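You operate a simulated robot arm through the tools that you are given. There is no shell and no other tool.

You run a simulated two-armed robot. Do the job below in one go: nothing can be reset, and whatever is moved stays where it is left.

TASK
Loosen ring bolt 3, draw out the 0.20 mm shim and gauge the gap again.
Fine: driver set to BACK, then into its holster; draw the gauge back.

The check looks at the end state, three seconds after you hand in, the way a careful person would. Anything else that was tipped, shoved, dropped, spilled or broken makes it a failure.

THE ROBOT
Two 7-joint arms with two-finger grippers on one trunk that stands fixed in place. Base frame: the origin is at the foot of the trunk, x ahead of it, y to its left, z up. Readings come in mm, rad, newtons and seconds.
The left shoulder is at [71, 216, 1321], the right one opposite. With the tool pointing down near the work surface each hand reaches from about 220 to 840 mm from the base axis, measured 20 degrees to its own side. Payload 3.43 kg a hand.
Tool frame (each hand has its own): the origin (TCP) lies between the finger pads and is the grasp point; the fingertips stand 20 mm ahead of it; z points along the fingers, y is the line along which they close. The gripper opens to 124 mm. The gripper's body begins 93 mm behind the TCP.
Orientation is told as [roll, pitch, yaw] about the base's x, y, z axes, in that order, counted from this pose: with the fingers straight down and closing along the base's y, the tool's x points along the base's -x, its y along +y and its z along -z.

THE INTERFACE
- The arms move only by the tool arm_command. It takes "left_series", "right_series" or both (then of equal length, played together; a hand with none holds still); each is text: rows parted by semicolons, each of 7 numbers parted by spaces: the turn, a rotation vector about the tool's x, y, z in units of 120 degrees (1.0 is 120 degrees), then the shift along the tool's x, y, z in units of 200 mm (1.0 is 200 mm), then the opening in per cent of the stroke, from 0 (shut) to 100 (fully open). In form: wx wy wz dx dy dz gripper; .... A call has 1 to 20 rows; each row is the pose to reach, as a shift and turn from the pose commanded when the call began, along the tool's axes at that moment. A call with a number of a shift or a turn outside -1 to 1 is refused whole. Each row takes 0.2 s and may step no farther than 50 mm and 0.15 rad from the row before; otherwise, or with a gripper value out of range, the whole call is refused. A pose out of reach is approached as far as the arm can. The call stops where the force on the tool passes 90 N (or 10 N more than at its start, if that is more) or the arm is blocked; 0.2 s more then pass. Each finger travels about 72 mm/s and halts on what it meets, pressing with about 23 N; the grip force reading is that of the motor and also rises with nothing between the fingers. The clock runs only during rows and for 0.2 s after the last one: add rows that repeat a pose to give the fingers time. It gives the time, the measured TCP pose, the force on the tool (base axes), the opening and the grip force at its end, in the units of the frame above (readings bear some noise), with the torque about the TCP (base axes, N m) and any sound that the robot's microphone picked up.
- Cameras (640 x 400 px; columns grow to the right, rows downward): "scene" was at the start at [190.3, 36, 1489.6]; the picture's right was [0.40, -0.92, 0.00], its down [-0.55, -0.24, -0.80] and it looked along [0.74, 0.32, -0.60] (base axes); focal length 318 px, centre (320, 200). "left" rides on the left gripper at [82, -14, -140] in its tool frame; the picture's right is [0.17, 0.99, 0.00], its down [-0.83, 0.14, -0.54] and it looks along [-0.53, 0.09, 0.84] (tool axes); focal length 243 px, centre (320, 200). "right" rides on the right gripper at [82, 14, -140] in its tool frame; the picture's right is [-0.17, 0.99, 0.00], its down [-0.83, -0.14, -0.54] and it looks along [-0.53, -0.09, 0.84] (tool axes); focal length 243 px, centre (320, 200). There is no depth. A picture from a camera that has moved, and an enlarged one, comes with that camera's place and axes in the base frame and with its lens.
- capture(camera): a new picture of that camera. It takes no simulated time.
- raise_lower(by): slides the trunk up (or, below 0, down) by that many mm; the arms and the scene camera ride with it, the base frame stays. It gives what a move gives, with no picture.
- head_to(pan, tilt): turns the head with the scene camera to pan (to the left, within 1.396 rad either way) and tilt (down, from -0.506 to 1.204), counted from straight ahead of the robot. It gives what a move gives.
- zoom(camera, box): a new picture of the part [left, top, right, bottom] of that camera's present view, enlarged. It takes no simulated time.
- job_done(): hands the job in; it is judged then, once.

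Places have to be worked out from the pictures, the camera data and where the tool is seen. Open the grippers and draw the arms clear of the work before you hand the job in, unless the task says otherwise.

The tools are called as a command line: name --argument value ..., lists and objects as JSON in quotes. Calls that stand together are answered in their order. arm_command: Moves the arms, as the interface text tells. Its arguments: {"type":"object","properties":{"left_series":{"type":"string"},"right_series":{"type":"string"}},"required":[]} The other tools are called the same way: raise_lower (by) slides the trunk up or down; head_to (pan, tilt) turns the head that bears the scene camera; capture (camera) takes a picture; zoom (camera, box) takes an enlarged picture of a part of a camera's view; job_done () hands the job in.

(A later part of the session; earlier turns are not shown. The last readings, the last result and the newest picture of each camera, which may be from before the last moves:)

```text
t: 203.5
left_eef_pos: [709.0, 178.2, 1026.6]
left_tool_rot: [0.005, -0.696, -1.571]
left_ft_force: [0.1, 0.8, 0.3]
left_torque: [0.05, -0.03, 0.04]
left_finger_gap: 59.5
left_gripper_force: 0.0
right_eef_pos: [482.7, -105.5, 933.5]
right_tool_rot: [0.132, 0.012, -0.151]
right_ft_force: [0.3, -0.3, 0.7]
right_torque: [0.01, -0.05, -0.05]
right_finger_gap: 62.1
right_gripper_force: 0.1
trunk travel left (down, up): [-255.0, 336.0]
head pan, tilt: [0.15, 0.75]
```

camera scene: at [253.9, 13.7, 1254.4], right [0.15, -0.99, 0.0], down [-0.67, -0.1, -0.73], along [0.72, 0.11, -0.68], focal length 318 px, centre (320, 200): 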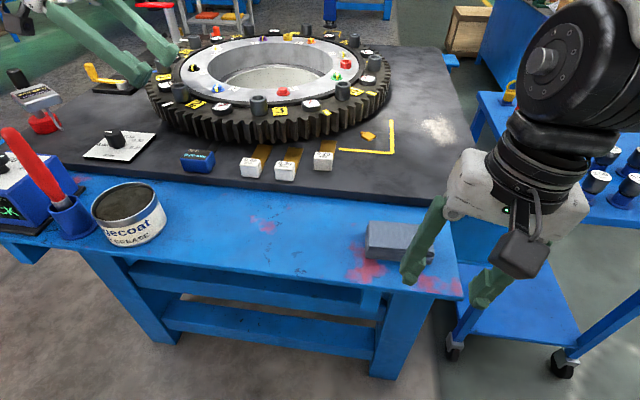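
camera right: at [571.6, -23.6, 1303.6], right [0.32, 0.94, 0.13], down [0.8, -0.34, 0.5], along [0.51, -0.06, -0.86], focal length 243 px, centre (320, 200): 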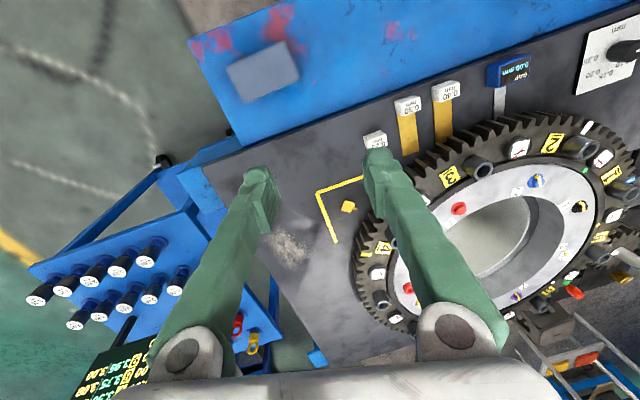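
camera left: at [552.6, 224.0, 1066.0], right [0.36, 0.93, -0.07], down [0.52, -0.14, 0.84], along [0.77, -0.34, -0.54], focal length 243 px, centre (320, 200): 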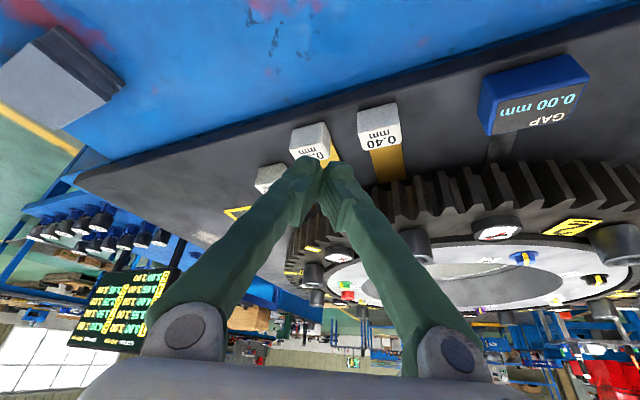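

Free so far at (709,178,1027). Continuing to (734,80,970).

arm_command --left_series "0 0 0 -0.05 0.03 0.135 48; 0 0 0 -0.1 0.06 0.27 48; 0 0 0 -0.15 0.09 0.4 48; 0 0 0 -0.1935 0.125 0.533 48; 0 0 0 -0.1935 0.125 0.533 48"

capture --camera "left"

capture --camera "scene"

```text
t: 204.7
left_eef_pos: [696.6, 128.0, 970.2]
left_tool_rot: [0.0, -0.696, -1.569]
left_ft_force: [-1.2, 0.0, 0.2]
left_torque: [0.0, 0.04, 0.0]
left_finger_gap: 59.6
left_gripper_force: 0.1
left hand out of reach, approached as far as the arm can: row 1, 2, 3, 4, 5
right_eef_pos: [484.7, -105.7, 933.3]
right_tool_rot: [0.132, 0.013, -0.153]
right_ft_force: [0.4, 0.3, 0.0]
right_torque: [0.01, -0.05, -0.01]
right_finger_gap: 62.0
right_gripper_force: 0.1
trunk travel left (down, up): [-255.0, 336.0]
head pan, tilt: [0.15, 0.75]
```

```text
taken
camera left: at [682.9, 279.6, 1024.8], right [0.99, 0.13, -0.11], down [0.14, -0.29, 0.95], along [0.09, -0.95, -0.3], focal length 243 px, centre (320, 200)
```

left: 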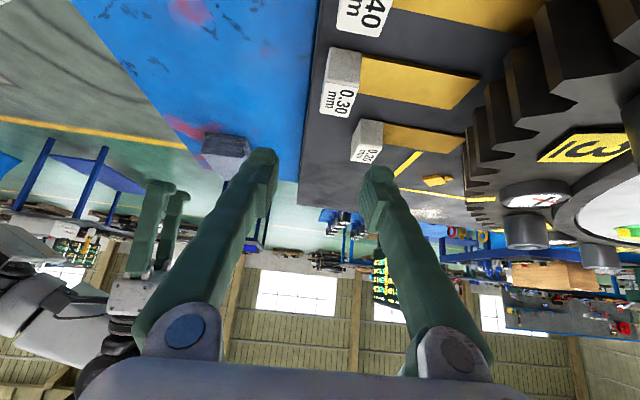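

```text
taken
camera scene: at [254.5, 13.7, 1254.3], right [0.15, -0.99, 0.0], down [-0.67, -0.1, -0.73], along [0.72, 0.11, -0.68], focal length 318 px, centre (320, 200)
```

scene: 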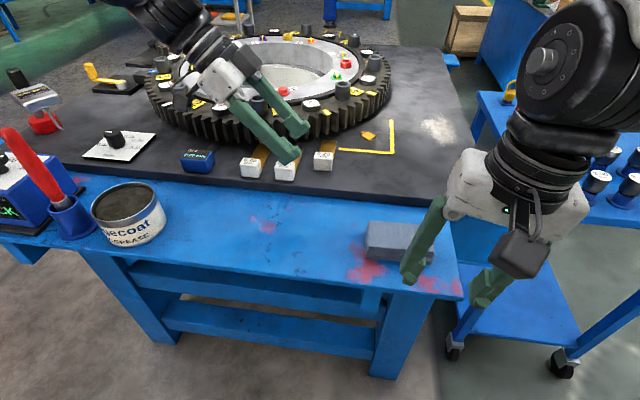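

Still short of (734,80). A better idea: flip the hand 180° about its own pointing axis, which keeps the closing direction along y but moves the last joint away from its stop. I'll back out to an open spot and undo the yaw first.

arm_command --left_series "0 0 0 0.074 0 -0.192 48; 0 0 0 0.148 0 -0.384 48; 0 0 0 0.222 0 -0.576 48; 0 0 0 0.296 0 -0.768 48; 0 0 0 0.37 0 -0.96 48; 0 0 0 0.37 0 -0.96 48"

arm_command --left_series "-0.04 0 -0.048 0 0 0 48; -0.08 0 -0.096 0 0 0 48; -0.12 0 -0.144 0 0 0 48; -0.16 0 -0.192 0 0 0 48; -0.2 0 -0.24 0 0 0 48; -0.24 0 -0.288 0 0 0 48; -0.28 0 -0.336 0 0 0 48; -0.32 0 -0.384 0 0 0 48; -0.36 0 -0.432 0 0 0 48; -0.4 0 -0.48 0 0 0 48; -0.44 0 -0.528 0 0 0 48; -0.481 0 -0.5755 0 0 0 48; -0.481 0 -0.5755 0 0 0 48"

```text
t: 206.1
left_eef_pos: [696.5, 306.1, 1067.6]
left_tool_rot: [0.001, -0.698, -1.568]
left_ft_force: [-0.5, -0.5, -0.2]
left_torque: [0.05, 0.01, -0.04]
left_finger_gap: 59.5
left_gripper_force: 0.1
right_eef_pos: [483.5, -104.0, 931.9]
right_tool_rot: [0.132, 0.014, -0.152]
right_ft_force: [-0.3, 0.5, 1.0]
right_torque: [0.0, -0.06, -0.03]
right_finger_gap: 62.1
right_gripper_force: 0.1
trunk travel left (down, up): [-255.0, 336.0]
head pan, tilt: [0.15, 0.75]
```

```text
t: 208.9
left_eef_pos: [695.5, 304.8, 1069.7]
left_tool_rot: [-0.002, -0.697, 0.005]
left_ft_force: [-0.6, 0.0, 0.0]
left_torque: [0.01, 0.02, 0.01]
left_finger_gap: 59.5
left_gripper_force: 0.1
right_eef_pos: [483.8, -104.6, 932.7]
right_tool_rot: [0.131, 0.014, -0.151]
right_ft_force: [0.4, 0.3, 0.2]
right_torque: [-0.03, 0.0, 0.02]
right_finger_gap: 61.9
right_gripper_force: 0.0
trunk travel left (down, up): [-255.0, 336.0]
head pan, tilt: [0.15, 0.75]
```

Back at yaw 0 in the open. Now the flip: +90° about the tool axis first.

arm_command --left_series "0 0 0.0625 0 0 0 48; 0 0 0.125 0 0 0 48; 0 0 0.1875 0 0 0 48; 0 0 0.25 0 0 0 48; 0 0 0.3125 0 0 0 48; 0 0 0.375 0 0 0 48; 0 0 0.4375 0 0 0 48; 0 0 0.5 0 0 0 48; 0 0 0.5625 0 0 0 48; 0 0 0.625 0 0 0 48; 0 0 0.6875 0 0 0 48; 0 0 0.75 0 0 0 48; 0 0 0.75 0 0 0 48"

```text
t: 211.7
left_eef_pos: [695.8, 304.9, 1070.4]
left_tool_rot: [0.697, 0.001, -1.569]
left_ft_force: [0.0, 0.3, -0.1]
left_torque: [0.01, 0.0, -0.04]
left_finger_gap: 59.6
left_gripper_force: 0.2
right_eef_pos: [484.4, -104.4, 932.1]
right_tool_rot: [0.133, 0.015, -0.151]
right_ft_force: [-0.4, 0.2, 0.8]
right_torque: [0.02, 0.01, 0.01]
right_finger_gap: 62.0
right_gripper_force: 0.0
trunk travel left (down, up): [-255.0, 336.0]
head pan, tilt: [0.15, 0.75]
```

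The first 90° went without trouble. Another 90° to complete the flip.

arm_command --left_series "0 0 0.0625 0 0 0 48; 0 0 0.125 0 0 0 48; 0 0 0.1875 0 0 0 48; 0 0 0.25 0 0 0 48; 0 0 0.3125 0 0 0 48; 0 0 0.375 0 0 0 48; 0 0 0.4375 0 0 0 48; 0 0 0.5 0 0 0 48; 0 0 0.5625 0 0 0 48; 0 0 0.625 0 0 0 48; 0 0 0.6875 0 0 0 48; 0 0 0.75 0 0 0 48; 0 0 0.75 0 0 0 48"

capture --camera "left"

```text
t: 214.5
left_eef_pos: [695.9, 305.1, 1070.2]
left_tool_rot: [0.0, 0.696, -3.14]
left_ft_force: [0.2, -0.1, -0.5]
left_torque: [0.02, 0.0, -0.04]
left_finger_gap: 59.5
left_gripper_force: 0.3
right_eef_pos: [485.0, -103.8, 932.4]
right_tool_rot: [0.132, 0.014, -0.15]
right_ft_force: [0.3, 0.3, -0.2]
right_torque: [0.01, -0.03, 0.01]
right_finger_gap: 62.1
right_gripper_force: 0.1
trunk travel left (down, up): [-255.0, 336.0]
head pan, tilt: [0.15, 0.75]
```

```text
taken
camera left: at [669.6, 317.5, 1230.8], right [0.13, -0.99, 0.11], down [-0.98, -0.14, -0.12], along [0.13, -0.09, -0.99], focal length 243 px, centre (320, 200)
```

left: 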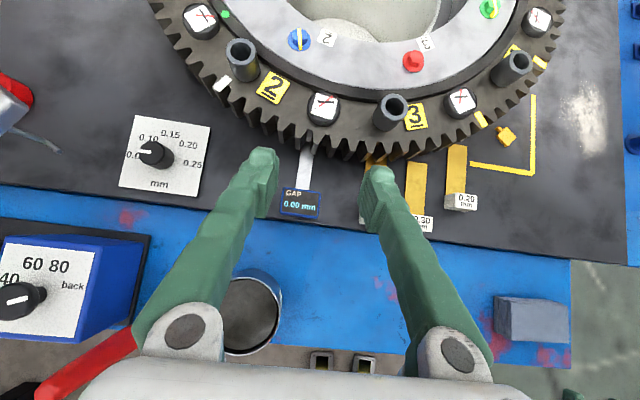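

The flip succeeded, and the wrist camera now looks straight down with a clear view. I'll zoom to check the driver knob pointer and the 0.20 shim.

zoom --camera "left" --box '[0, 220, 130, 350]'

zoom --camera "left" --box '[360, 60, 560, 250]'

zoom --camera "left" --box '[250, 60, 380, 230]'

```text
3.08 times, centred on (65, 285) of left
camera zoom: at [669.6, 317.5, 1230.8], right [0.13, -0.99, 0.11], down [-0.98, -0.14, -0.12], along [0.13, -0.09, -0.99], focal length 746 px, centre (1105, -62)
```

zoom: 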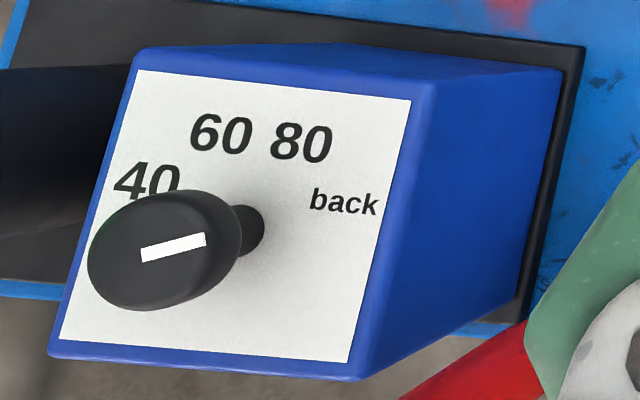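

```text
2.11 times, centred on (460, 155) of left
camera zoom: at [669.6, 317.5, 1230.8], right [0.13, -0.99, 0.11], down [-0.98, -0.14, -0.12], along [0.13, -0.09, -0.99], focal length 511 px, centre (25, 295)
```

zoom: 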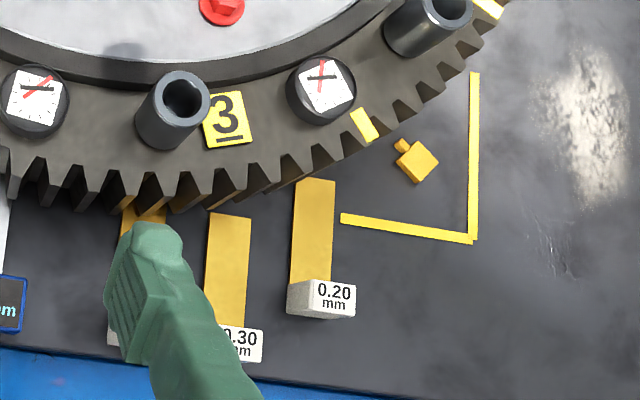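

```text
2.35 times, centred on (315, 145) of left
camera zoom: at [669.6, 317.5, 1230.8], right [0.13, -0.99, 0.11], down [-0.98, -0.14, -0.12], along [0.13, -0.09, -0.99], focal length 571 px, centre (332, 329)
```

zoom: 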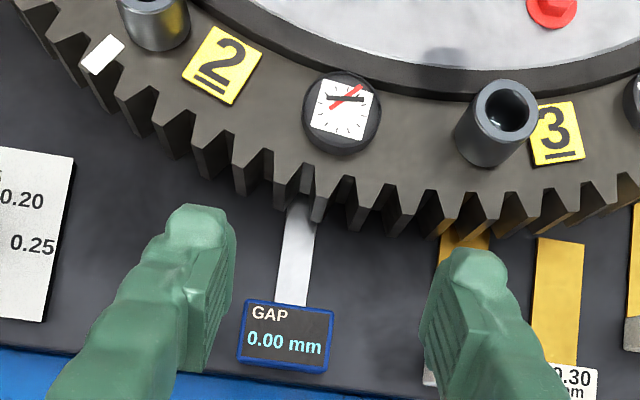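

The pointer is on "back", and the straight-down view confirms the 0.20 shim sits ~38 mm further in than the others. Now I'll try sweeping inward with the flipped hand.

arm_command --left_series "0 0 0 -0.05 0.2 0.06 48; 0 0 0 -0.1 0.4 0.12 48; 0 0 0 -0.15 0.6 0.18 48; 0 0 0 -0.2 0.8 0.24 48; 0 0 0 -0.256 1.0 0.307 48; 0 0 0 -0.256 1.0 0.307 48"

capture --camera "left"

```text
t: 215.9
left_eef_pos: [684.0, 204.9, 996.6]
left_tool_rot: [0.006, 0.695, -3.137]
left_ft_force: [0.4, 0.8, 0.7]
left_torque: [-0.01, 0.01, 0.0]
left_finger_gap: 59.5
left_gripper_force: 0.1
left hand out of reach, approached as far as the arm can: row 3, 4, 5, 6
right_eef_pos: [482.7, -105.7, 933.7]
right_tool_rot: [0.134, 0.015, -0.151]
right_ft_force: [0.2, -0.1, 1.2]
right_torque: [-0.01, 0.0, 0.03]
right_finger_gap: 62.0
right_gripper_force: 0.0
trunk travel left (down, up): [-255.0, 336.0]
head pan, tilt: [0.15, 0.75]
```

```text
taken
camera left: at [658.1, 217.7, 1157.7], right [0.13, -0.99, 0.11], down [-0.98, -0.14, -0.12], along [0.13, -0.09, -0.99], focal length 243 px, centre (320, 200)
```

left: 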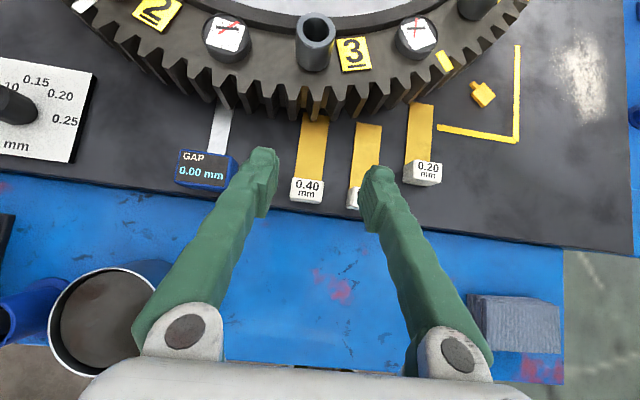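

The y≈205 limit persists, so it comes from the elbow being swung out, not from the last joint. I'll re-posture deliberately: in open space, point the hand outward-left (which forces the elbow forward and up), then come back. First back off, up, and raise the trunk.

arm_command --left_series "0 0 0 0.005 -0.2 -0.1 48; 0 0 0 0.01 -0.4 -0.2 48; 0 0 0 0.015 -0.6 -0.3 48; 0 0 0 0.02 -0.8 -0.4 48; 0 0 0 0.026 -1.0 -0.499 48; 0 0 0 0.026 -1.0 -0.499 48"

raise_lower --by 220

arm_command --left_series "0 0 0 -0.1 -0.14 0.07 48; 0 0 0 -0.2 -0.27 0.13 48; 0 0 0 -0.3 -0.41 0.2 48; 0 0 0 -0.4 -0.55 0.25 48; 0 0 0 -0.4 -0.55 0.25 48"

```text
t: 217.3
left_eef_pos: [621.7, 409.4, 1075.6]
left_tool_rot: [0.001, 0.694, -3.138]
left_ft_force: [-0.3, -0.6, -0.2]
left_torque: [0.02, 0.05, -0.01]
left_finger_gap: 59.4
left_gripper_force: 0.0
right_eef_pos: [484.7, -105.1, 933.0]
right_tool_rot: [0.132, 0.016, -0.153]
right_ft_force: [0.1, 0.0, 0.0]
right_torque: [0.03, 0.01, 0.01]
right_finger_gap: 62.1
right_gripper_force: 0.0
trunk travel left (down, up): [-255.0, 336.0]
head pan, tilt: [0.15, 0.75]
```

```text
t: 219.6
left_eef_pos: [619.8, 413.6, 1298.1]
left_tool_rot: [0.002, 0.693, -3.136]
left_ft_force: [0.0, -0.4, -1.3]
left_torque: [0.0, 0.03, 0.0]
left_finger_gap: 59.2
left_gripper_force: 0.0
right_eef_pos: [485.1, -104.0, 1151.5]
right_tool_rot: [0.133, 0.016, -0.152]
right_ft_force: [0.0, -0.3, 0.6]
right_torque: [0.02, 0.01, -0.01]
right_finger_gap: 61.9
right_gripper_force: 0.0
trunk travel left (down, up): [-475.0, 116.0]
head pan, tilt: [0.15, 0.75]
```

```text
t: 220.8
left_eef_pos: [588.3, 522.4, 1208.0]
left_tool_rot: [-0.001, 0.697, -3.141]
left_ft_force: [0.2, -0.1, 0.4]
left_torque: [0.01, 0.0, 0.02]
left_finger_gap: 59.6
left_gripper_force: 0.0
right_eef_pos: [486.0, -104.7, 1153.0]
right_tool_rot: [0.132, 0.015, -0.151]
right_ft_force: [0.5, 1.2, 0.3]
right_torque: [0.04, 0.01, 0.01]
right_finger_gap: 61.9
right_gripper_force: 0.0
trunk travel left (down, up): [-475.0, 116.0]
head pan, tilt: [0.15, 0.75]
```

Now at (588,522,1208), well above everything. I'll yaw the hand outward +60° in steps.

arm_command --left_series "0.04 0 -0.048 0 0 0 48; 0.08 0 -0.096 0 0 0 48; 0.12 0 -0.144 0 0 0 48; 0.16 0 -0.192 0 0 0 48; 0.16 0 -0.192 0 0 0 48"

arm_command --left_series "0.04 0 -0.048 0 0 0 48; 0.08 0 -0.096 0 0 0 48; 0.12 0 -0.144 0 0 0 48; 0.16 0 -0.192 0 0 0 48; 0.16 0 -0.192 0 0 0 48"

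head_to --pan 1.3 --tilt 0.35

capture --camera "scene"

```text
t: 222.0
left_eef_pos: [588.7, 522.8, 1208.7]
left_tool_rot: [0.004, 0.694, -2.612]
left_ft_force: [0.1, 0.3, 0.2]
left_torque: [-0.03, 0.0, -0.03]
left_finger_gap: 59.5
left_gripper_force: 0.1
right_eef_pos: [483.2, -103.8, 1152.5]
right_tool_rot: [0.134, 0.013, -0.152]
right_ft_force: [0.4, -0.5, 0.0]
right_torque: [0.01, -0.01, -0.01]
right_finger_gap: 61.9
right_gripper_force: 0.1
trunk travel left (down, up): [-475.0, 116.0]
head pan, tilt: [0.15, 0.75]
```

```text
t: 223.2
left_eef_pos: [589.3, 522.5, 1209.7]
left_tool_rot: [0.003, 0.695, -2.088]
left_ft_force: [-0.9, -0.6, -0.4]
left_torque: [-0.01, 0.02, 0.0]
left_finger_gap: 59.5
left_gripper_force: 0.0
right_eef_pos: [482.8, -104.9, 1153.2]
right_tool_rot: [0.132, 0.016, -0.153]
right_ft_force: [0.4, 0.8, 0.0]
right_torque: [-0.02, -0.02, 0.0]
right_finger_gap: 61.9
right_gripper_force: 0.1
trunk travel left (down, up): [-475.0, 116.0]
head pan, tilt: [0.15, 0.75]
```

```text
t: 224.6
left_eef_pos: [589.7, 522.7, 1208.4]
left_tool_rot: [0.002, 0.694, -2.091]
left_ft_force: [-0.4, -0.2, -1.0]
left_torque: [-0.05, 0.0, 0.03]
left_finger_gap: 59.8
left_gripper_force: 0.0
right_eef_pos: [484.7, -104.2, 1153.2]
right_tool_rot: [0.132, 0.014, -0.151]
right_ft_force: [-0.2, 0.0, -0.7]
right_torque: [0.01, 0.01, 0.01]
right_finger_gap: 62.3
right_gripper_force: 0.1
trunk travel left (down, up): [-475.0, 116.0]
head pan, tilt: [1.3, 0.351]
```

```text
taken
camera scene: at [135.5, 90.8, 1515.6], right [0.96, -0.27, 0.0], down [-0.09, -0.33, -0.94], along [0.25, 0.9, -0.34], focal length 318 px, centre (320, 200)
```

scene: 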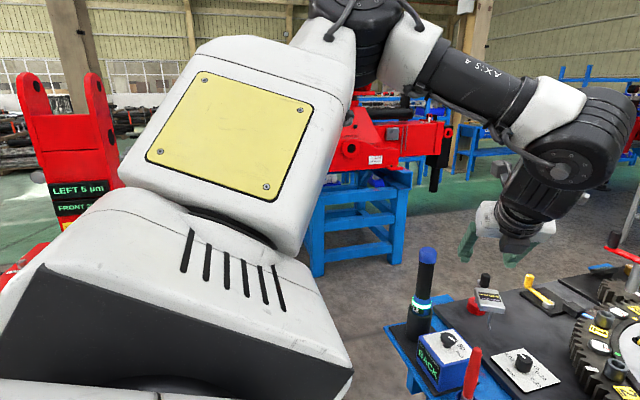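

The elbow is now clearly higher and further forward. I'll push another 30° outward to bring it in further, then look.

arm_command --left_series "0.04 0 -0.048 0 0 0 48; 0.08 0 -0.096 0 0 0 48; 0.12 0 -0.144 0 0 0 48; 0.16 0 -0.192 0 0 0 48; 0.16 0 -0.192 0 0 0 48"

capture --camera "scene"

```text
t: 225.8
left_eef_pos: [546.5, 588.8, 1169.8]
left_tool_rot: [0.012, 0.686, -1.565]
left_ft_force: [-1.0, 0.4, -0.8]
left_torque: [0.02, -0.01, 0.02]
left_finger_gap: 59.7
left_gripper_force: 0.1
left hand out of reach, approached as far as the arm can: row 2, 3, 4, 5
right_eef_pos: [484.2, -103.9, 1152.5]
right_tool_rot: [0.133, 0.017, -0.152]
right_ft_force: [0.1, -0.5, 0.0]
right_torque: [0.0, -0.02, 0.0]
right_finger_gap: 62.0
right_gripper_force: 0.0
trunk travel left (down, up): [-475.0, 116.0]
head pan, tilt: [1.3, 0.351]
```

```text
taken
camera scene: at [134.8, 90.9, 1515.7], right [0.96, -0.27, 0.0], down [-0.09, -0.33, -0.94], along [0.25, 0.9, -0.34], focal length 318 px, centre (320, 200)
```

scene: 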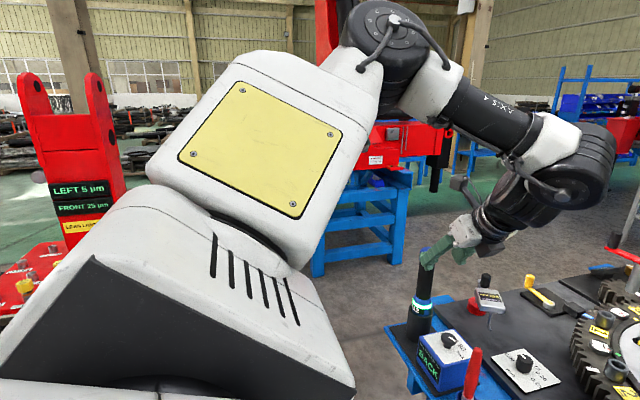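

Good: the elbow is forward-up now. I'll bring the yaw back to 0 in place, and see whether that posture holds.

arm_command --left_series "-0.0396 0 0.0484 0 0 0 48; -0.0792 0 0.0968 0 0 0 48; -0.1188 0 0.1451 0 0 0 48; -0.1583 0 0.1935 0 0 0 48; -0.1979 0 0.2419 0 0 0 48; -0.2375 0 0.2903 0 0 0 48; -0.2771 0 0.3386 0 0 0 48; -0.3167 0 0.387 0 0 0 48; -0.3563 0 0.4354 0 0 0 48; -0.3958 0 0.4838 0 0 0 48; -0.4354 0 0.5321 0 0 0 48; -0.475 0 0.5805 0 0 0 48; -0.475 0 0.5805 0 0 0 48"

capture --camera "scene"

```text
t: 228.6
left_eef_pos: [546.4, 587.9, 1171.6]
left_tool_rot: [-0.012, 0.688, 3.137]
left_ft_force: [0.5, -0.2, -1.0]
left_torque: [0.0, -0.02, 0.01]
left_finger_gap: 59.3
left_gripper_force: 0.1
right_eef_pos: [484.6, -104.7, 1152.7]
right_tool_rot: [0.132, 0.013, -0.151]
right_ft_force: [-1.1, 0.3, 0.0]
right_torque: [0.02, -0.02, -0.03]
right_finger_gap: 62.1
right_gripper_force: 0.0
trunk travel left (down, up): [-475.0, 116.0]
head pan, tilt: [1.3, 0.351]
```

```text
taken
camera scene: at [135.4, 90.5, 1515.7], right [0.96, -0.27, 0.0], down [-0.09, -0.33, -0.94], along [0.25, 0.91, -0.34], focal length 318 px, centre (320, 200)
```

scene: 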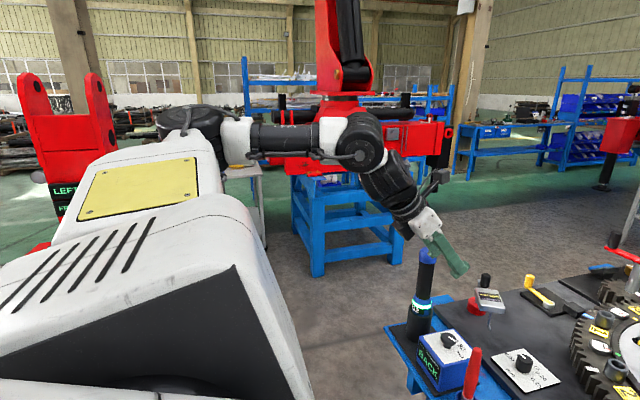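

The elbow swings back out when the yaw returns at this outward spot. So I'll point outward again (+60°), and this time move inward before turning back, so that the elbow has to stay forward.

arm_command --left_series "0 0 0 0.15 0.1 0 48; 0 0 0 0.27 0.33 0 48; 0.04 0 -0.048 0.27 0.33 0 48; 0.08 0 -0.096 0.27 0.33 0 48; 0.12 0 -0.144 0.27 0.33 0 48; 0.16 0 -0.192 0.27 0.33 0 48; 0.2 0 -0.24 0.27 0.33 0 48; 0.24 0 -0.288 0.27 0.33 0 48; 0.28 0 -0.336 0.27 0.33 0 48; 0.32 0 -0.384 0.27 0.33 0 48; 0.32 0 -0.384 0.27 0.33 0 48"

```text
refused: row 2 steps farther than a row can; nothing moved
```

arm_command --left_series "0 0 0 0.1 0.12 0 48; 0 0 0 0.19 0.23 0 48; 0 0 0 0.27 0.33 0 48; 0.04 0 -0.048 0.27 0.33 0 48; 0.08 0 -0.096 0.27 0.33 0 48; 0.12 0 -0.144 0.27 0.33 0 48; 0.16 0 -0.192 0.27 0.33 0 48; 0.2 0 -0.24 0.27 0.33 0 48; 0.24 0 -0.288 0.27 0.33 0 48; 0.28 0 -0.336 0.27 0.33 0 48; 0.32 0 -0.384 0.27 0.33 0 48; 0.32 0 -0.384 0.27 0.33 0 48"

```text
t: 231.2
left_eef_pos: [588.5, 523.0, 1204.1]
left_tool_rot: [-0.013, 0.699, -2.1]
left_ft_force: [0.1, -0.2, 0.7]
left_torque: [-0.02, 0.01, 0.03]
left_finger_gap: 59.7
left_gripper_force: 0.1
right_eef_pos: [483.4, -104.7, 1153.0]
right_tool_rot: [0.133, 0.013, -0.152]
right_ft_force: [-0.7, 0.1, -0.3]
right_torque: [0.02, 0.0, -0.02]
right_finger_gap: 62.0
right_gripper_force: 0.0
trunk travel left (down, up): [-475.0, 116.0]
head pan, tilt: [1.3, 0.351]
```

Pointing outward again at (588,523,1204). Now moving 200 mm inward with that orientation.

arm_command --left_series "0 0 0 -0.132 0.101 -0.111 48; 0 0 0 -0.264 0.202 -0.222 48; 0 0 0 -0.397 0.303 -0.334 48; 0 0 0 -0.529 0.404 -0.445 48; 0 0 0 -0.661 0.5045 -0.556 48; 0 0 0 -0.661 0.5045 -0.556 48"

capture --camera "scene"

```text
t: 232.6
left_eef_pos: [561.0, 447.1, 1185.3]
left_tool_rot: [0.027, 0.666, -2.1]
left_ft_force: [0.2, 0.1, -0.6]
left_torque: [-0.03, 0.04, -0.01]
left_finger_gap: 59.6
left_gripper_force: 0.0
left hand out of reach, approached as far as the arm can: row 2, 3, 4, 5, 6
right_eef_pos: [484.6, -103.7, 1153.0]
right_tool_rot: [0.132, 0.015, -0.151]
right_ft_force: [0.1, 0.1, 0.1]
right_torque: [-0.02, -0.01, -0.01]
right_finger_gap: 61.9
right_gripper_force: 0.0
trunk travel left (down, up): [-475.0, 116.0]
head pan, tilt: [1.3, 0.351]
```

```text
taken
camera scene: at [135.6, 90.9, 1515.6], right [0.96, -0.27, 0.0], down [-0.09, -0.33, -0.94], along [0.25, 0.9, -0.34], focal length 318 px, centre (320, 200)
```

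scene: 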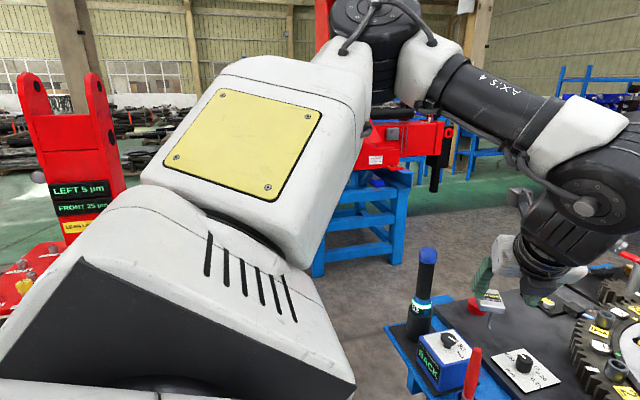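

The left arm can't take this posture inward. The right arm, though, has the forward-elbow posture and the right side of the 0.20 block is free of obstacles, so I'll approach with the right hand pointing left (yaw +90°), closing along x. First I square the right hand and yaw it in open space.

head_to --pan 0.0 --tilt 0.7

arm_command --right_series "0.03 -0.003 -0.036 0 0 -0.1 50; 0.063 -0.007 -0.072 0 0 -0.2 50; 0.063 -0.007 -0.072 0 0 -0.2 50"

arm_command --right_series "0 0 -0.0625 0 0 0 50; 0 0 -0.125 0 0 0 50; 0 0 -0.1875 0 0 0 50; 0 0 -0.25 0 0 0 50; 0 0 -0.3125 0 0 0 50; 0 0 -0.375 0 0 0 50; 0 0 -0.4375 0 0 0 50; 0 0 -0.5 0 0 0 50; 0 0 -0.5625 0 0 0 50; 0 0 -0.625 0 0 0 50; 0 0 -0.6875 0 0 0 50; 0 0 -0.75 0 0 0 50; 0 0 -0.75 0 0 0 50"

capture --camera "scene"

```text
t: 234.0
left_eef_pos: [562.3, 446.7, 1184.5]
left_tool_rot: [0.027, 0.667, -2.101]
left_ft_force: [-0.5, -0.1, 0.5]
left_torque: [-0.01, 0.03, -0.03]
left_finger_gap: 59.5
left_gripper_force: 0.2
right_eef_pos: [484.7, -104.9, 1153.1]
right_tool_rot: [0.134, 0.014, -0.151]
right_ft_force: [-0.4, -0.1, 0.0]
right_torque: [0.01, -0.01, -0.01]
right_finger_gap: 62.0
right_gripper_force: 0.2
trunk travel left (down, up): [-475.0, 116.0]
head pan, tilt: [0.0, 0.7]
```

```text
t: 234.8
left_eef_pos: [562.0, 444.5, 1187.2]
left_tool_rot: [0.025, 0.669, -2.103]
left_ft_force: [0.1, -1.4, 0.1]
left_torque: [0.02, -0.03, 0.0]
left_finger_gap: 58.9
left_gripper_force: 0.0
right_eef_pos: [485.8, -113.9, 1193.9]
right_tool_rot: [0.001, -0.01, -0.004]
right_ft_force: [0.5, -1.3, 0.7]
right_torque: [0.05, -0.03, -0.02]
right_finger_gap: 62.1
right_gripper_force: 0.1
trunk travel left (down, up): [-475.0, 116.0]
head pan, tilt: [0.0, 0.7]
```

```text
t: 237.5
left_eef_pos: [565.8, 448.5, 1183.5]
left_tool_rot: [0.021, 0.666, -2.103]
left_ft_force: [1.6, -0.2, 0.2]
left_torque: [-0.02, 0.03, 0.03]
left_finger_gap: 59.4
left_gripper_force: 0.1
right_eef_pos: [232.2, -101.4, 1131.0]
right_tool_rot: [-0.25, 0.321, 0.77]
right_ft_force: [98.9, -23.0, -33.5]
right_torque: [3.54, 13.75, 0.59]
right_finger_gap: 61.7
right_gripper_force: 0.0
right hand out of reach, approached as far as the arm can: row 1, 2, 3, 4, 5, 6, 7, 8, 9, 10, 11, 12, 13
trunk travel left (down, up): [-475.0, 116.0]
head pan, tilt: [0.0, 0.7]
stopped in row 13 (right hand): the arm was blocked; the commanded pose is now the measured one
```

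```text
taken
camera scene: at [201.7, 1.0, 1483.3], right [0.0, -1.0, 0.0], down [-0.65, 0.0, -0.76], along [0.76, 0.0, -0.65], focal length 318 px, centre (320, 200)
```

scene: 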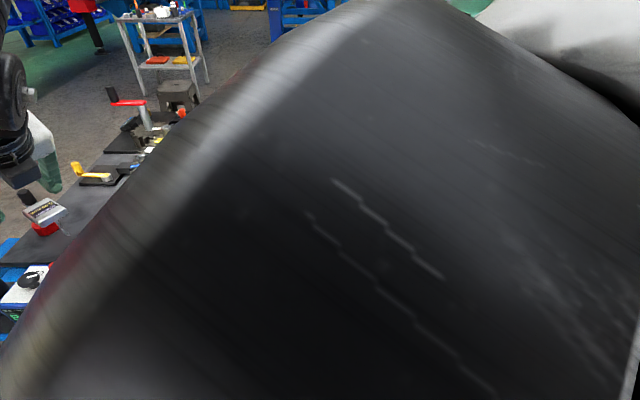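

The right arm was dragged back against the robot's own trunk — I must undo that carefully. I'll move the right hand forward (+x) in small steps, keeping its present orientation.

arm_command --right_series "0 0 0 -0.05 -0.055 -0.004 50; 0 0 0 -0.1 -0.11 -0.007 50; 0 0 0 -0.17 -0.183 -0.012 50; 0 0 0 -0.17 -0.183 -0.012 50"

capture --camera "scene"

```text
t: 237.8
left_eef_pos: [559.1, 447.1, 1187.4]
left_tool_rot: [0.031, 0.668, -2.098]
left_ft_force: [0.4, 0.2, 0.1]
left_torque: [-0.02, -0.01, 0.02]
left_finger_gap: 59.5
left_gripper_force: 0.1
right_eef_pos: [225.4, -104.2, 1132.9]
right_tool_rot: [-0.257, 0.315, 0.764]
right_ft_force: [17.1, 2.3, -9.2]
right_torque: [-0.29, 2.09, -0.32]
right_finger_gap: 61.9
right_gripper_force: 0.0
right hand out of reach, approached as far as the arm can: row 1
trunk travel left (down, up): [-475.0, 116.0]
head pan, tilt: [0.0, 0.7]
stopped in row 1 (right hand): the force on the tool passed its limit at 121 N (the readings are from after the stop); the commanded pose is now the measured one
```

```text
taken
camera scene: at [191.5, 0.8, 1484.9], right [0.0, -1.0, 0.0], down [-0.64, 0.0, -0.77], along [0.77, 0.0, -0.64], focal length 318 px, centre (320, 200)
```

scene: 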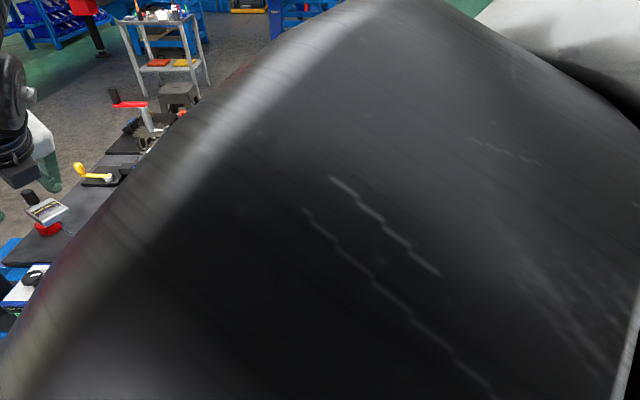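

The contact force has dropped to 17 N. I'll reverse the motion: rotate back to tool-down yaw 0 while moving forward along the way it came.

arm_command --right_series "-0.0245 -0.0142 0.0545 -0.1 -0.139 -0.042 50; -0.049 -0.0284 0.109 -0.2 -0.278 -0.084 50; -0.0735 -0.0426 0.1635 -0.3 -0.417 -0.126 50; -0.098 -0.0569 0.218 -0.4 -0.557 -0.169 50; -0.1225 -0.0711 0.2726 -0.5 -0.696 -0.211 50; -0.147 -0.0853 0.3271 -0.6 -0.835 -0.253 50; -0.1715 -0.0995 0.3816 -0.696 -0.974 -0.295 50; -0.1715 -0.0995 0.3816 -0.696 -0.974 -0.295 50"

capture --camera "scene"

```text
t: 239.6
left_eef_pos: [560.2, 447.2, 1186.6]
left_tool_rot: [0.03, 0.667, -2.099]
left_ft_force: [0.3, 0.1, -0.1]
left_torque: [-0.02, -0.05, -0.03]
left_finger_gap: 59.5
left_gripper_force: 0.1
right_eef_pos: [466.2, -108.4, 1192.9]
right_tool_rot: [-0.001, -0.006, -0.004]
right_ft_force: [-0.4, 0.3, -0.2]
right_torque: [-0.04, 0.0, -0.01]
right_finger_gap: 61.9
right_gripper_force: 0.0
right hand out of reach, approached as far as the arm can: row 1, 2, 3, 4, 5
trunk travel left (down, up): [-475.0, 116.0]
head pan, tilt: [0.0, 0.7]
```

```text
taken
camera scene: at [194.6, 1.8, 1484.4], right [0.0, -1.0, 0.0], down [-0.64, 0.0, -0.77], along [0.77, 0.0, -0.64], focal length 318 px, centre (320, 200)
```

scene: 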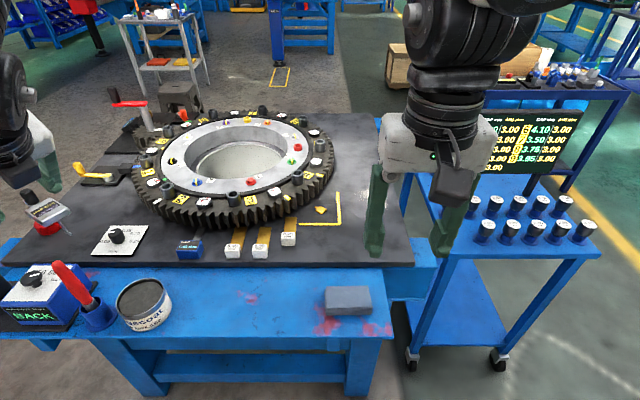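

Recovered: the right hand is free and level again at (466,−108,1193), with nothing disturbed. I now understand the limit better (wrist flexion ≈80°), and a left-hand approach at yaw ≈ −75°, lean 45°, trunk −220 should work. First I'll bring the left hand back to yaw 0.

arm_command --left_series "0 0 0 0.19 -0.035 0.084 48; 0 0 0 0.3755 -0.071 0.168 48; -0.0386 0 0.049 0.3755 -0.071 0.168 48; -0.0773 0 0.098 0.3755 -0.071 0.168 48; -0.1159 0 0.1474 0.3755 -0.071 0.168 48; -0.1545 0 0.1965 0.3755 -0.071 0.168 48; -0.1931 0 0.2456 0.3755 -0.071 0.168 48; -0.2318 0 0.2948 0.3755 -0.071 0.168 48; -0.2704 0 0.3439 0.3755 -0.071 0.168 48; -0.309 0 0.393 0.3755 -0.071 0.168 48; -0.309 0 0.393 0.3755 -0.071 0.168 48"

arm_command --left_series "0 0 -0.0625 0 0 0 40; 0 0 -0.125 0 0 0 40; 0 0 -0.1875 0 0 0 40; 0 0 -0.25 0 0 0 40; 0 0 -0.3125 0 0 0 40; 0 0 -0.375 0 0 0 40; 0 0 -0.4375 0 0 0 40; 0 0 -0.5 0 0 0 40; 0 0 -0.5625 0 0 0 40; 0 0 -0.625 0 0 0 40; 0 0 -0.6875 0 0 0 40; 0 0 -0.75 0 0 0 40; 0 0 -0.75 0 0 0 40"

arm_command --left_series "0 0 -0.0625 0 0 0 40; 0 0 -0.125 0 0 0 40; 0 0 -0.1875 0 0 0 40; 0 0 -0.25 0 0 0 40; 0 0 -0.3125 0 0 0 40; 0 0 -0.375 0 0 0 40; 0 0 -0.4375 0 0 0 40; 0 0 -0.5 0 0 0 40; 0 0 -0.5625 0 0 0 40; 0 0 -0.625 0 0 0 40; 0 0 -0.6875 0 0 0 40; 0 0 -0.75 0 0 0 40; 0 0 -0.75 0 0 0 40"

```text
t: 242.0
left_eef_pos: [590.9, 522.3, 1206.9]
left_tool_rot: [0.013, 0.687, 3.126]
left_ft_force: [0.9, 0.0, -0.1]
left_torque: [0.02, 0.02, 0.0]
left_finger_gap: 59.7
left_gripper_force: 0.2
right_eef_pos: [465.7, -109.9, 1192.3]
right_tool_rot: [0.001, -0.004, -0.002]
right_ft_force: [0.2, -0.4, 0.0]
right_torque: [0.02, 0.03, 0.02]
right_finger_gap: 61.8
right_gripper_force: 0.0
trunk travel left (down, up): [-475.0, 116.0]
head pan, tilt: [0.0, 0.7]
```

```text
t: 244.8
left_eef_pos: [591.1, 522.6, 1204.8]
left_tool_rot: [0.687, -0.012, -1.592]
left_ft_force: [-0.1, 0.8, 0.0]
left_torque: [0.01, 0.0, 0.0]
left_finger_gap: 49.2
left_gripper_force: 0.1
right_eef_pos: [465.7, -109.8, 1192.8]
right_tool_rot: [0.0, -0.005, -0.002]
right_ft_force: [-0.1, -0.2, 0.3]
right_torque: [0.0, -0.02, -0.03]
right_finger_gap: 61.6
right_gripper_force: 0.1
trunk travel left (down, up): [-475.0, 116.0]
head pan, tilt: [0.0, 0.7]
```

```text
t: 247.6
left_eef_pos: [589.5, 521.5, 1205.7]
left_tool_rot: [-0.015, -0.684, -0.012]
left_ft_force: [0.1, 0.5, 0.3]
left_torque: [-0.02, -0.02, 0.01]
left_finger_gap: 49.6
left_gripper_force: 0.0
right_eef_pos: [466.0, -109.4, 1191.8]
right_tool_rot: [0.0, -0.004, -0.002]
right_ft_force: [-0.2, 0.3, 0.4]
right_torque: [0.01, -0.02, 0.01]
right_finger_gap: 62.1
right_gripper_force: 0.0
trunk travel left (down, up): [-475.0, 116.0]
head pan, tilt: [0.0, 0.7]
```

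Unflipped and squared. Next: over to (650,350,1230), then trunk down 220.

arm_command --left_series "0 0 0 -0.08 -0.21 0.023 40; 0 0 0 -0.156 -0.42 0.046 40; 0 0 0 -0.234 -0.64 0.07 40; 0 0 0 -0.3115 -0.85 0.0927 40; 0 0 0 -0.3115 -0.85 0.0927 40"

raise_lower --by -220

arm_command --left_series "0 0 0 -0.14 -0.03 -0.05 40; 0 0 0 -0.28 -0.06 -0.1 40; 0 0 0 -0.392 -0.09 -0.164 40; 0 0 0 -0.392 -0.09 -0.164 40"

```text
t: 248.8
left_eef_pos: [649.0, 354.1, 1231.0]
left_tool_rot: [-0.016, -0.686, -0.013]
left_ft_force: [0.5, 0.6, 0.2]
left_torque: [-0.02, -0.01, 0.0]
left_finger_gap: 49.4
left_gripper_force: 0.1
right_eef_pos: [464.5, -108.4, 1192.5]
right_tool_rot: [0.0, -0.004, -0.003]
right_ft_force: [0.3, -0.1, 0.6]
right_torque: [-0.01, -0.01, 0.0]
right_finger_gap: 62.2
right_gripper_force: 0.1
trunk travel left (down, up): [-475.0, 116.0]
head pan, tilt: [0.0, 0.7]
```

```text
t: 251.1
left_eef_pos: [645.9, 352.6, 1013.3]
left_tool_rot: [-0.014, -0.685, -0.014]
left_ft_force: [-0.8, -0.4, -0.1]
left_torque: [-0.05, 0.01, -0.04]
left_finger_gap: 49.5
left_gripper_force: 0.1
right_eef_pos: [465.5, -113.3, 969.8]
right_tool_rot: [0.0, -0.007, -0.003]
right_ft_force: [0.5, 0.2, 0.1]
right_torque: [0.0, 0.03, -0.01]
right_finger_gap: 61.9
right_gripper_force: 0.0
trunk travel left (down, up): [-255.0, 336.0]
head pan, tilt: [0.0, 0.7]
```

```text
t: 252.1
left_eef_pos: [686.6, 333.8, 1089.3]
left_tool_rot: [-0.016, -0.686, -0.015]
left_ft_force: [0.9, -0.2, -1.2]
left_torque: [-0.01, 0.0, 0.01]
left_finger_gap: 49.6
left_gripper_force: 0.1
right_eef_pos: [466.5, -112.1, 970.4]
right_tool_rot: [0.002, -0.004, -0.001]
right_ft_force: [-1.2, 0.5, 0.1]
right_torque: [-0.04, 0.03, 0.0]
right_finger_gap: 61.8
right_gripper_force: 0.1
trunk travel left (down, up): [-255.0, 336.0]
head pan, tilt: [0.0, 0.7]
```

Now yaw to −75° in place.

arm_command --left_series "0.039 0 0.0477 0 0 0 40; 0.0781 0 0.0954 0 0 0 40; 0.1172 0 0.1432 0 0 0 40; 0.1562 0 0.1909 0 0 0 40; 0.1953 0 0.2386 0 0 0 40; 0.2344 0 0.2863 0 0 0 40; 0.2734 0 0.334 0 0 0 40; 0.3125 0 0.3818 0 0 0 40; 0.3515 0 0.4295 0 0 0 40; 0.3906 0 0.4772 0 0 0 40; 0.3906 0 0.4772 0 0 0 40"

arm_command --left_series "0 -0.024 0 -0.1 0.02 0.15 40; 0 -0.0476 0 -0.17 0.04 0.3 40; 0 -0.0476 0 -0.25 0.06 0.45 40; 0 -0.0476 0 -0.33 0.08 0.6 40; 0 -0.0476 0 -0.33 0.08 0.6 40"

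```text
t: 254.5
left_eef_pos: [685.6, 333.0, 1088.0]
left_tool_rot: [-0.003, -0.697, -1.314]
left_ft_force: [0.1, 0.3, -0.4]
left_torque: [-0.01, -0.03, 0.02]
left_finger_gap: 49.4
left_gripper_force: 0.1
right_eef_pos: [466.0, -113.0, 969.3]
right_tool_rot: [-0.001, -0.005, -0.001]
right_ft_force: [-0.3, 0.6, 0.0]
right_torque: [0.04, -0.01, 0.02]
right_finger_gap: 62.2
right_gripper_force: 0.2
trunk travel left (down, up): [-255.0, 336.0]
head pan, tilt: [0.0, 0.7]
```

```text
t: 255.7
left_eef_pos: [731.2, 212.0, 1039.2]
left_tool_rot: [-0.003, -0.796, -1.31]
left_ft_force: [-1.5, 0.1, -0.6]
left_torque: [-0.02, -0.01, 0.03]
left_finger_gap: 50.0
left_gripper_force: 0.1
right_eef_pos: [465.3, -112.1, 970.4]
right_tool_rot: [0.001, -0.005, -0.002]
right_ft_force: [0.1, 0.3, 0.4]
right_torque: [-0.02, -0.02, 0.02]
right_finger_gap: 61.9
right_gripper_force: 0.1
trunk travel left (down, up): [-255.0, 336.0]
head pan, tilt: [0.0, 0.7]
```

Reached (731,212,1039) at yaw −75° with no limit. Continuing to hover over the block at (734,80,965).

arm_command --left_series "0 0 0 -0.046 -0.039 0.18 40; 0 0 0 -0.092 -0.078 0.36 40; 0 0 0 -0.138 -0.117 0.54 40; 0 0 0 -0.1845 -0.1557 0.717 40; 0 0 0 -0.1845 -0.1557 0.717 40"

capture --camera "left"

capture --camera "scene"

```text
t: 256.9
left_eef_pos: [733.0, 83.5, 965.4]
left_tool_rot: [-0.001, -0.795, -1.313]
left_ft_force: [0.0, -0.8, 0.1]
left_torque: [0.02, 0.0, 0.03]
left_finger_gap: 49.4
left_gripper_force: 0.0
right_eef_pos: [464.6, -114.1, 971.5]
right_tool_rot: [0.004, -0.007, -0.002]
right_ft_force: [-0.6, -0.6, -0.8]
right_torque: [0.03, -0.02, 0.02]
right_finger_gap: 62.2
right_gripper_force: 0.1
trunk travel left (down, up): [-255.0, 336.0]
head pan, tilt: [0.0, 0.7]
```

```text
taken
camera left: at [681.1, 230.0, 1006.1], right [0.92, 0.36, -0.12], down [0.19, -0.15, 0.97], along [0.33, -0.92, -0.21], focal length 243 px, centre (320, 200)
```

left: 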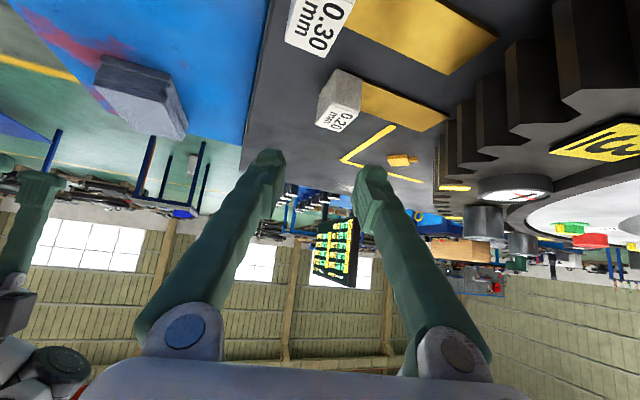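

```text
taken
camera scene: at [255.9, 0.6, 1258.9], right [0.0, -1.0, 0.0], down [-0.64, 0.0, -0.77], along [0.77, 0.0, -0.64], focal length 318 px, centre (320, 200)
```

scene: 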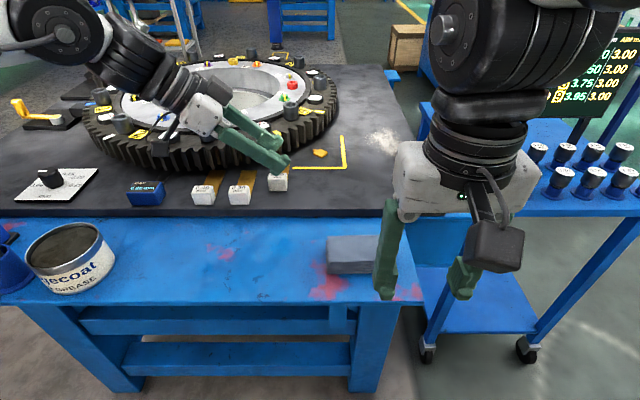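

The left hand is now right above the 0.20 block. I'll zoom in on it from both cameras to fix its exact position and size.

zoom --camera "left" --box '[300, 50, 460, 150]'

zoom --camera "scene" --box '[180, 120, 300, 220]'

```text
4.00 times, centred on (380, 100) of left
camera zoom: at [681.1, 230.0, 1006.1], right [0.92, 0.36, -0.12], down [0.19, -0.15, 0.97], along [0.33, -0.92, -0.21], focal length 970 px, centre (80, 600)
```

zoom: 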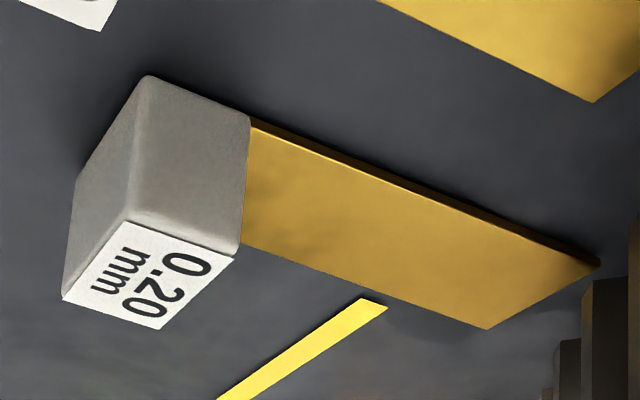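

```text
4.00 times, centred on (240, 170) of scene
camera zoom: at [255.9, 0.6, 1258.9], right [0.0, -1.0, 0.0], down [-0.64, 0.0, -0.77], along [0.77, 0.0, -0.64], focal length 1273 px, centre (640, 320)
```

zoom: 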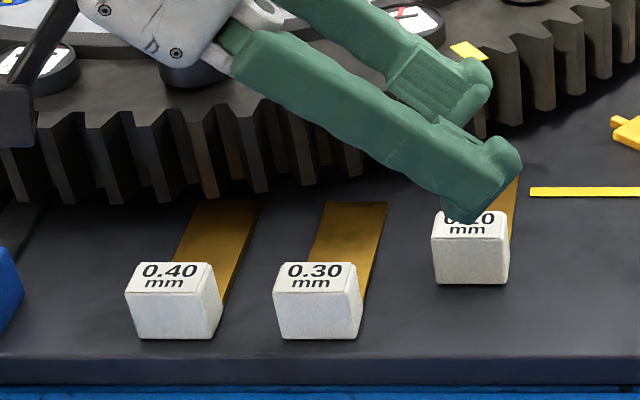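

The refined geometry is: 0.20 block centre ≈ (742,79), about 27 mm deep (x), 36 mm wide (y), top z≈908.6. I'll centre over it and try turning the last 15° to yaw −90° here, well above the block.

arm_command --left_series "0.03 0 0.029 -0.005 0.014 0.005 40; 0.06 0 0.058 -0.01 0.028 0.01 40; 0.0892 0 0.0875 -0.015 0.041 0.015 40; 0.0892 0 0.0875 -0.015 0.041 0.015 40"

capture --camera "left"

```text
t: 257.9
left_eef_pos: [700.8, 101.2, 969.5]
left_tool_rot: [-0.004, -0.796, -1.573]
left_ft_force: [0.4, -0.2, -0.2]
left_torque: [0.03, 0.0, -0.01]
left_finger_gap: 49.6
left_gripper_force: 0.1
left hand out of reach, approached as far as the arm can: row 1, 2, 3, 4
right_eef_pos: [466.1, -113.1, 969.8]
right_tool_rot: [0.003, -0.004, -0.002]
right_ft_force: [-0.1, 0.5, -0.1]
right_torque: [0.02, 0.0, 0.03]
right_finger_gap: 61.9
right_gripper_force: 0.0
trunk travel left (down, up): [-255.0, 336.0]
head pan, tilt: [0.0, 0.7]
```

```text
taken
camera left: at [690.1, 257.4, 1008.8], right [0.99, 0.11, -0.12], down [0.14, -0.2, 0.97], along [0.08, -0.97, -0.21], focal length 243 px, centre (320, 200)
```

left: 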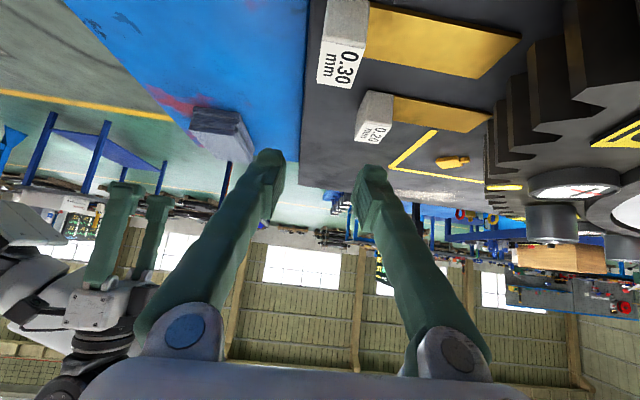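

Yaw −90° is only possible up to x≈701, so I'll grip at yaw −75° and straighten the shim after drawing it out. Back to yaw −75° over (733,82), opening to 62 mm.

arm_command --left_series "-0.03 0 -0.029 -0.016 0.05 0.028 50; -0.06 0 -0.058 -0.032 0.105 0.057 50; -0.0893 0 -0.0875 -0.0487 0.16 0.0854 50; -0.0893 0 -0.0875 -0.0487 0.16 0.0854 50"

capture --camera "left"

```text
t: 258.9
left_eef_pos: [732.2, 82.7, 962.6]
left_tool_rot: [-0.005, -0.797, -1.309]
left_ft_force: [1.0, 0.6, -0.3]
left_torque: [0.01, -0.01, -0.01]
left_finger_gap: 61.8
left_gripper_force: 0.2
right_eef_pos: [465.6, -114.1, 970.1]
right_tool_rot: [-0.001, -0.005, -0.003]
right_ft_force: [-0.4, -0.2, 0.6]
right_torque: [0.0, 0.01, 0.0]
right_finger_gap: 62.1
right_gripper_force: 0.1
trunk travel left (down, up): [-255.0, 336.0]
head pan, tilt: [0.0, 0.7]
```

```text
taken
camera left: at [679.7, 230.6, 1002.8], right [0.92, 0.36, -0.12], down [0.19, -0.15, 0.97], along [0.33, -0.92, -0.21], focal length 243 px, centre (320, 200)
```

left: 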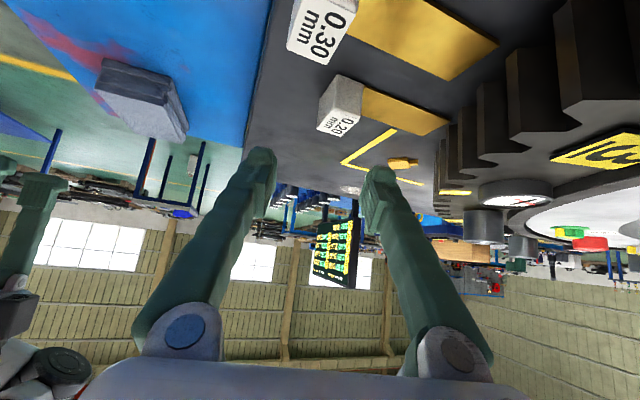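

No limit here. I'll descend straight down to z≈911, fingers either side (front/back) of the block, watching the force.

arm_command --left_series "0 0 0 0.06 0 0.0586 50; 0 0 0 0.12 0 0.117 50; 0 0 0 0.16 0 0.156 50; 0 0 0 0.184 0 0.18 50; 0 0 0 0.184 0 0.18 50"

capture --camera "left"

zoom --camera "scene" --box '[180, 120, 300, 220]'

```text
t: 260.1
left_eef_pos: [732.1, 81.6, 910.7]
left_tool_rot: [-0.006, -0.797, -1.311]
left_ft_force: [-0.6, -0.5, 0.9]
left_torque: [-0.01, -0.02, 0.03]
left_finger_gap: 62.0
left_gripper_force: 0.0
right_eef_pos: [465.6, -113.8, 971.2]
right_tool_rot: [0.0, -0.005, -0.001]
right_ft_force: [0.9, 0.5, 0.2]
right_torque: [0.03, -0.01, -0.03]
right_finger_gap: 61.9
right_gripper_force: 0.0
trunk travel left (down, up): [-255.0, 336.0]
head pan, tilt: [0.0, 0.7]
```

```text
taken
camera left: at [679.1, 230.5, 950.3], right [0.92, 0.36, -0.12], down [0.19, -0.15, 0.97], along [0.33, -0.92, -0.21], focal length 243 px, centre (320, 200)
```

left: 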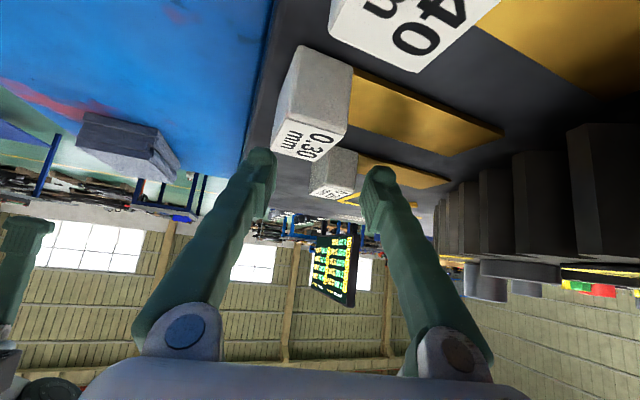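

```text
4.00 times, centred on (240, 170) of scene
camera zoom: at [257.4, 1.1, 1258.6], right [0.0, -1.0, 0.0], down [-0.64, 0.0, -0.77], along [0.77, 0.0, -0.64], focal length 1273 px, centre (640, 320)
```

zoom: 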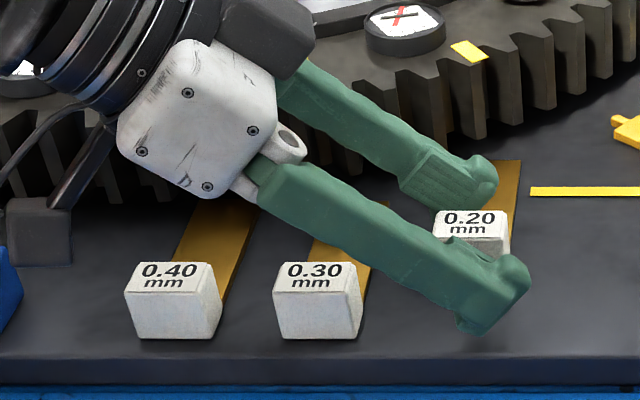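

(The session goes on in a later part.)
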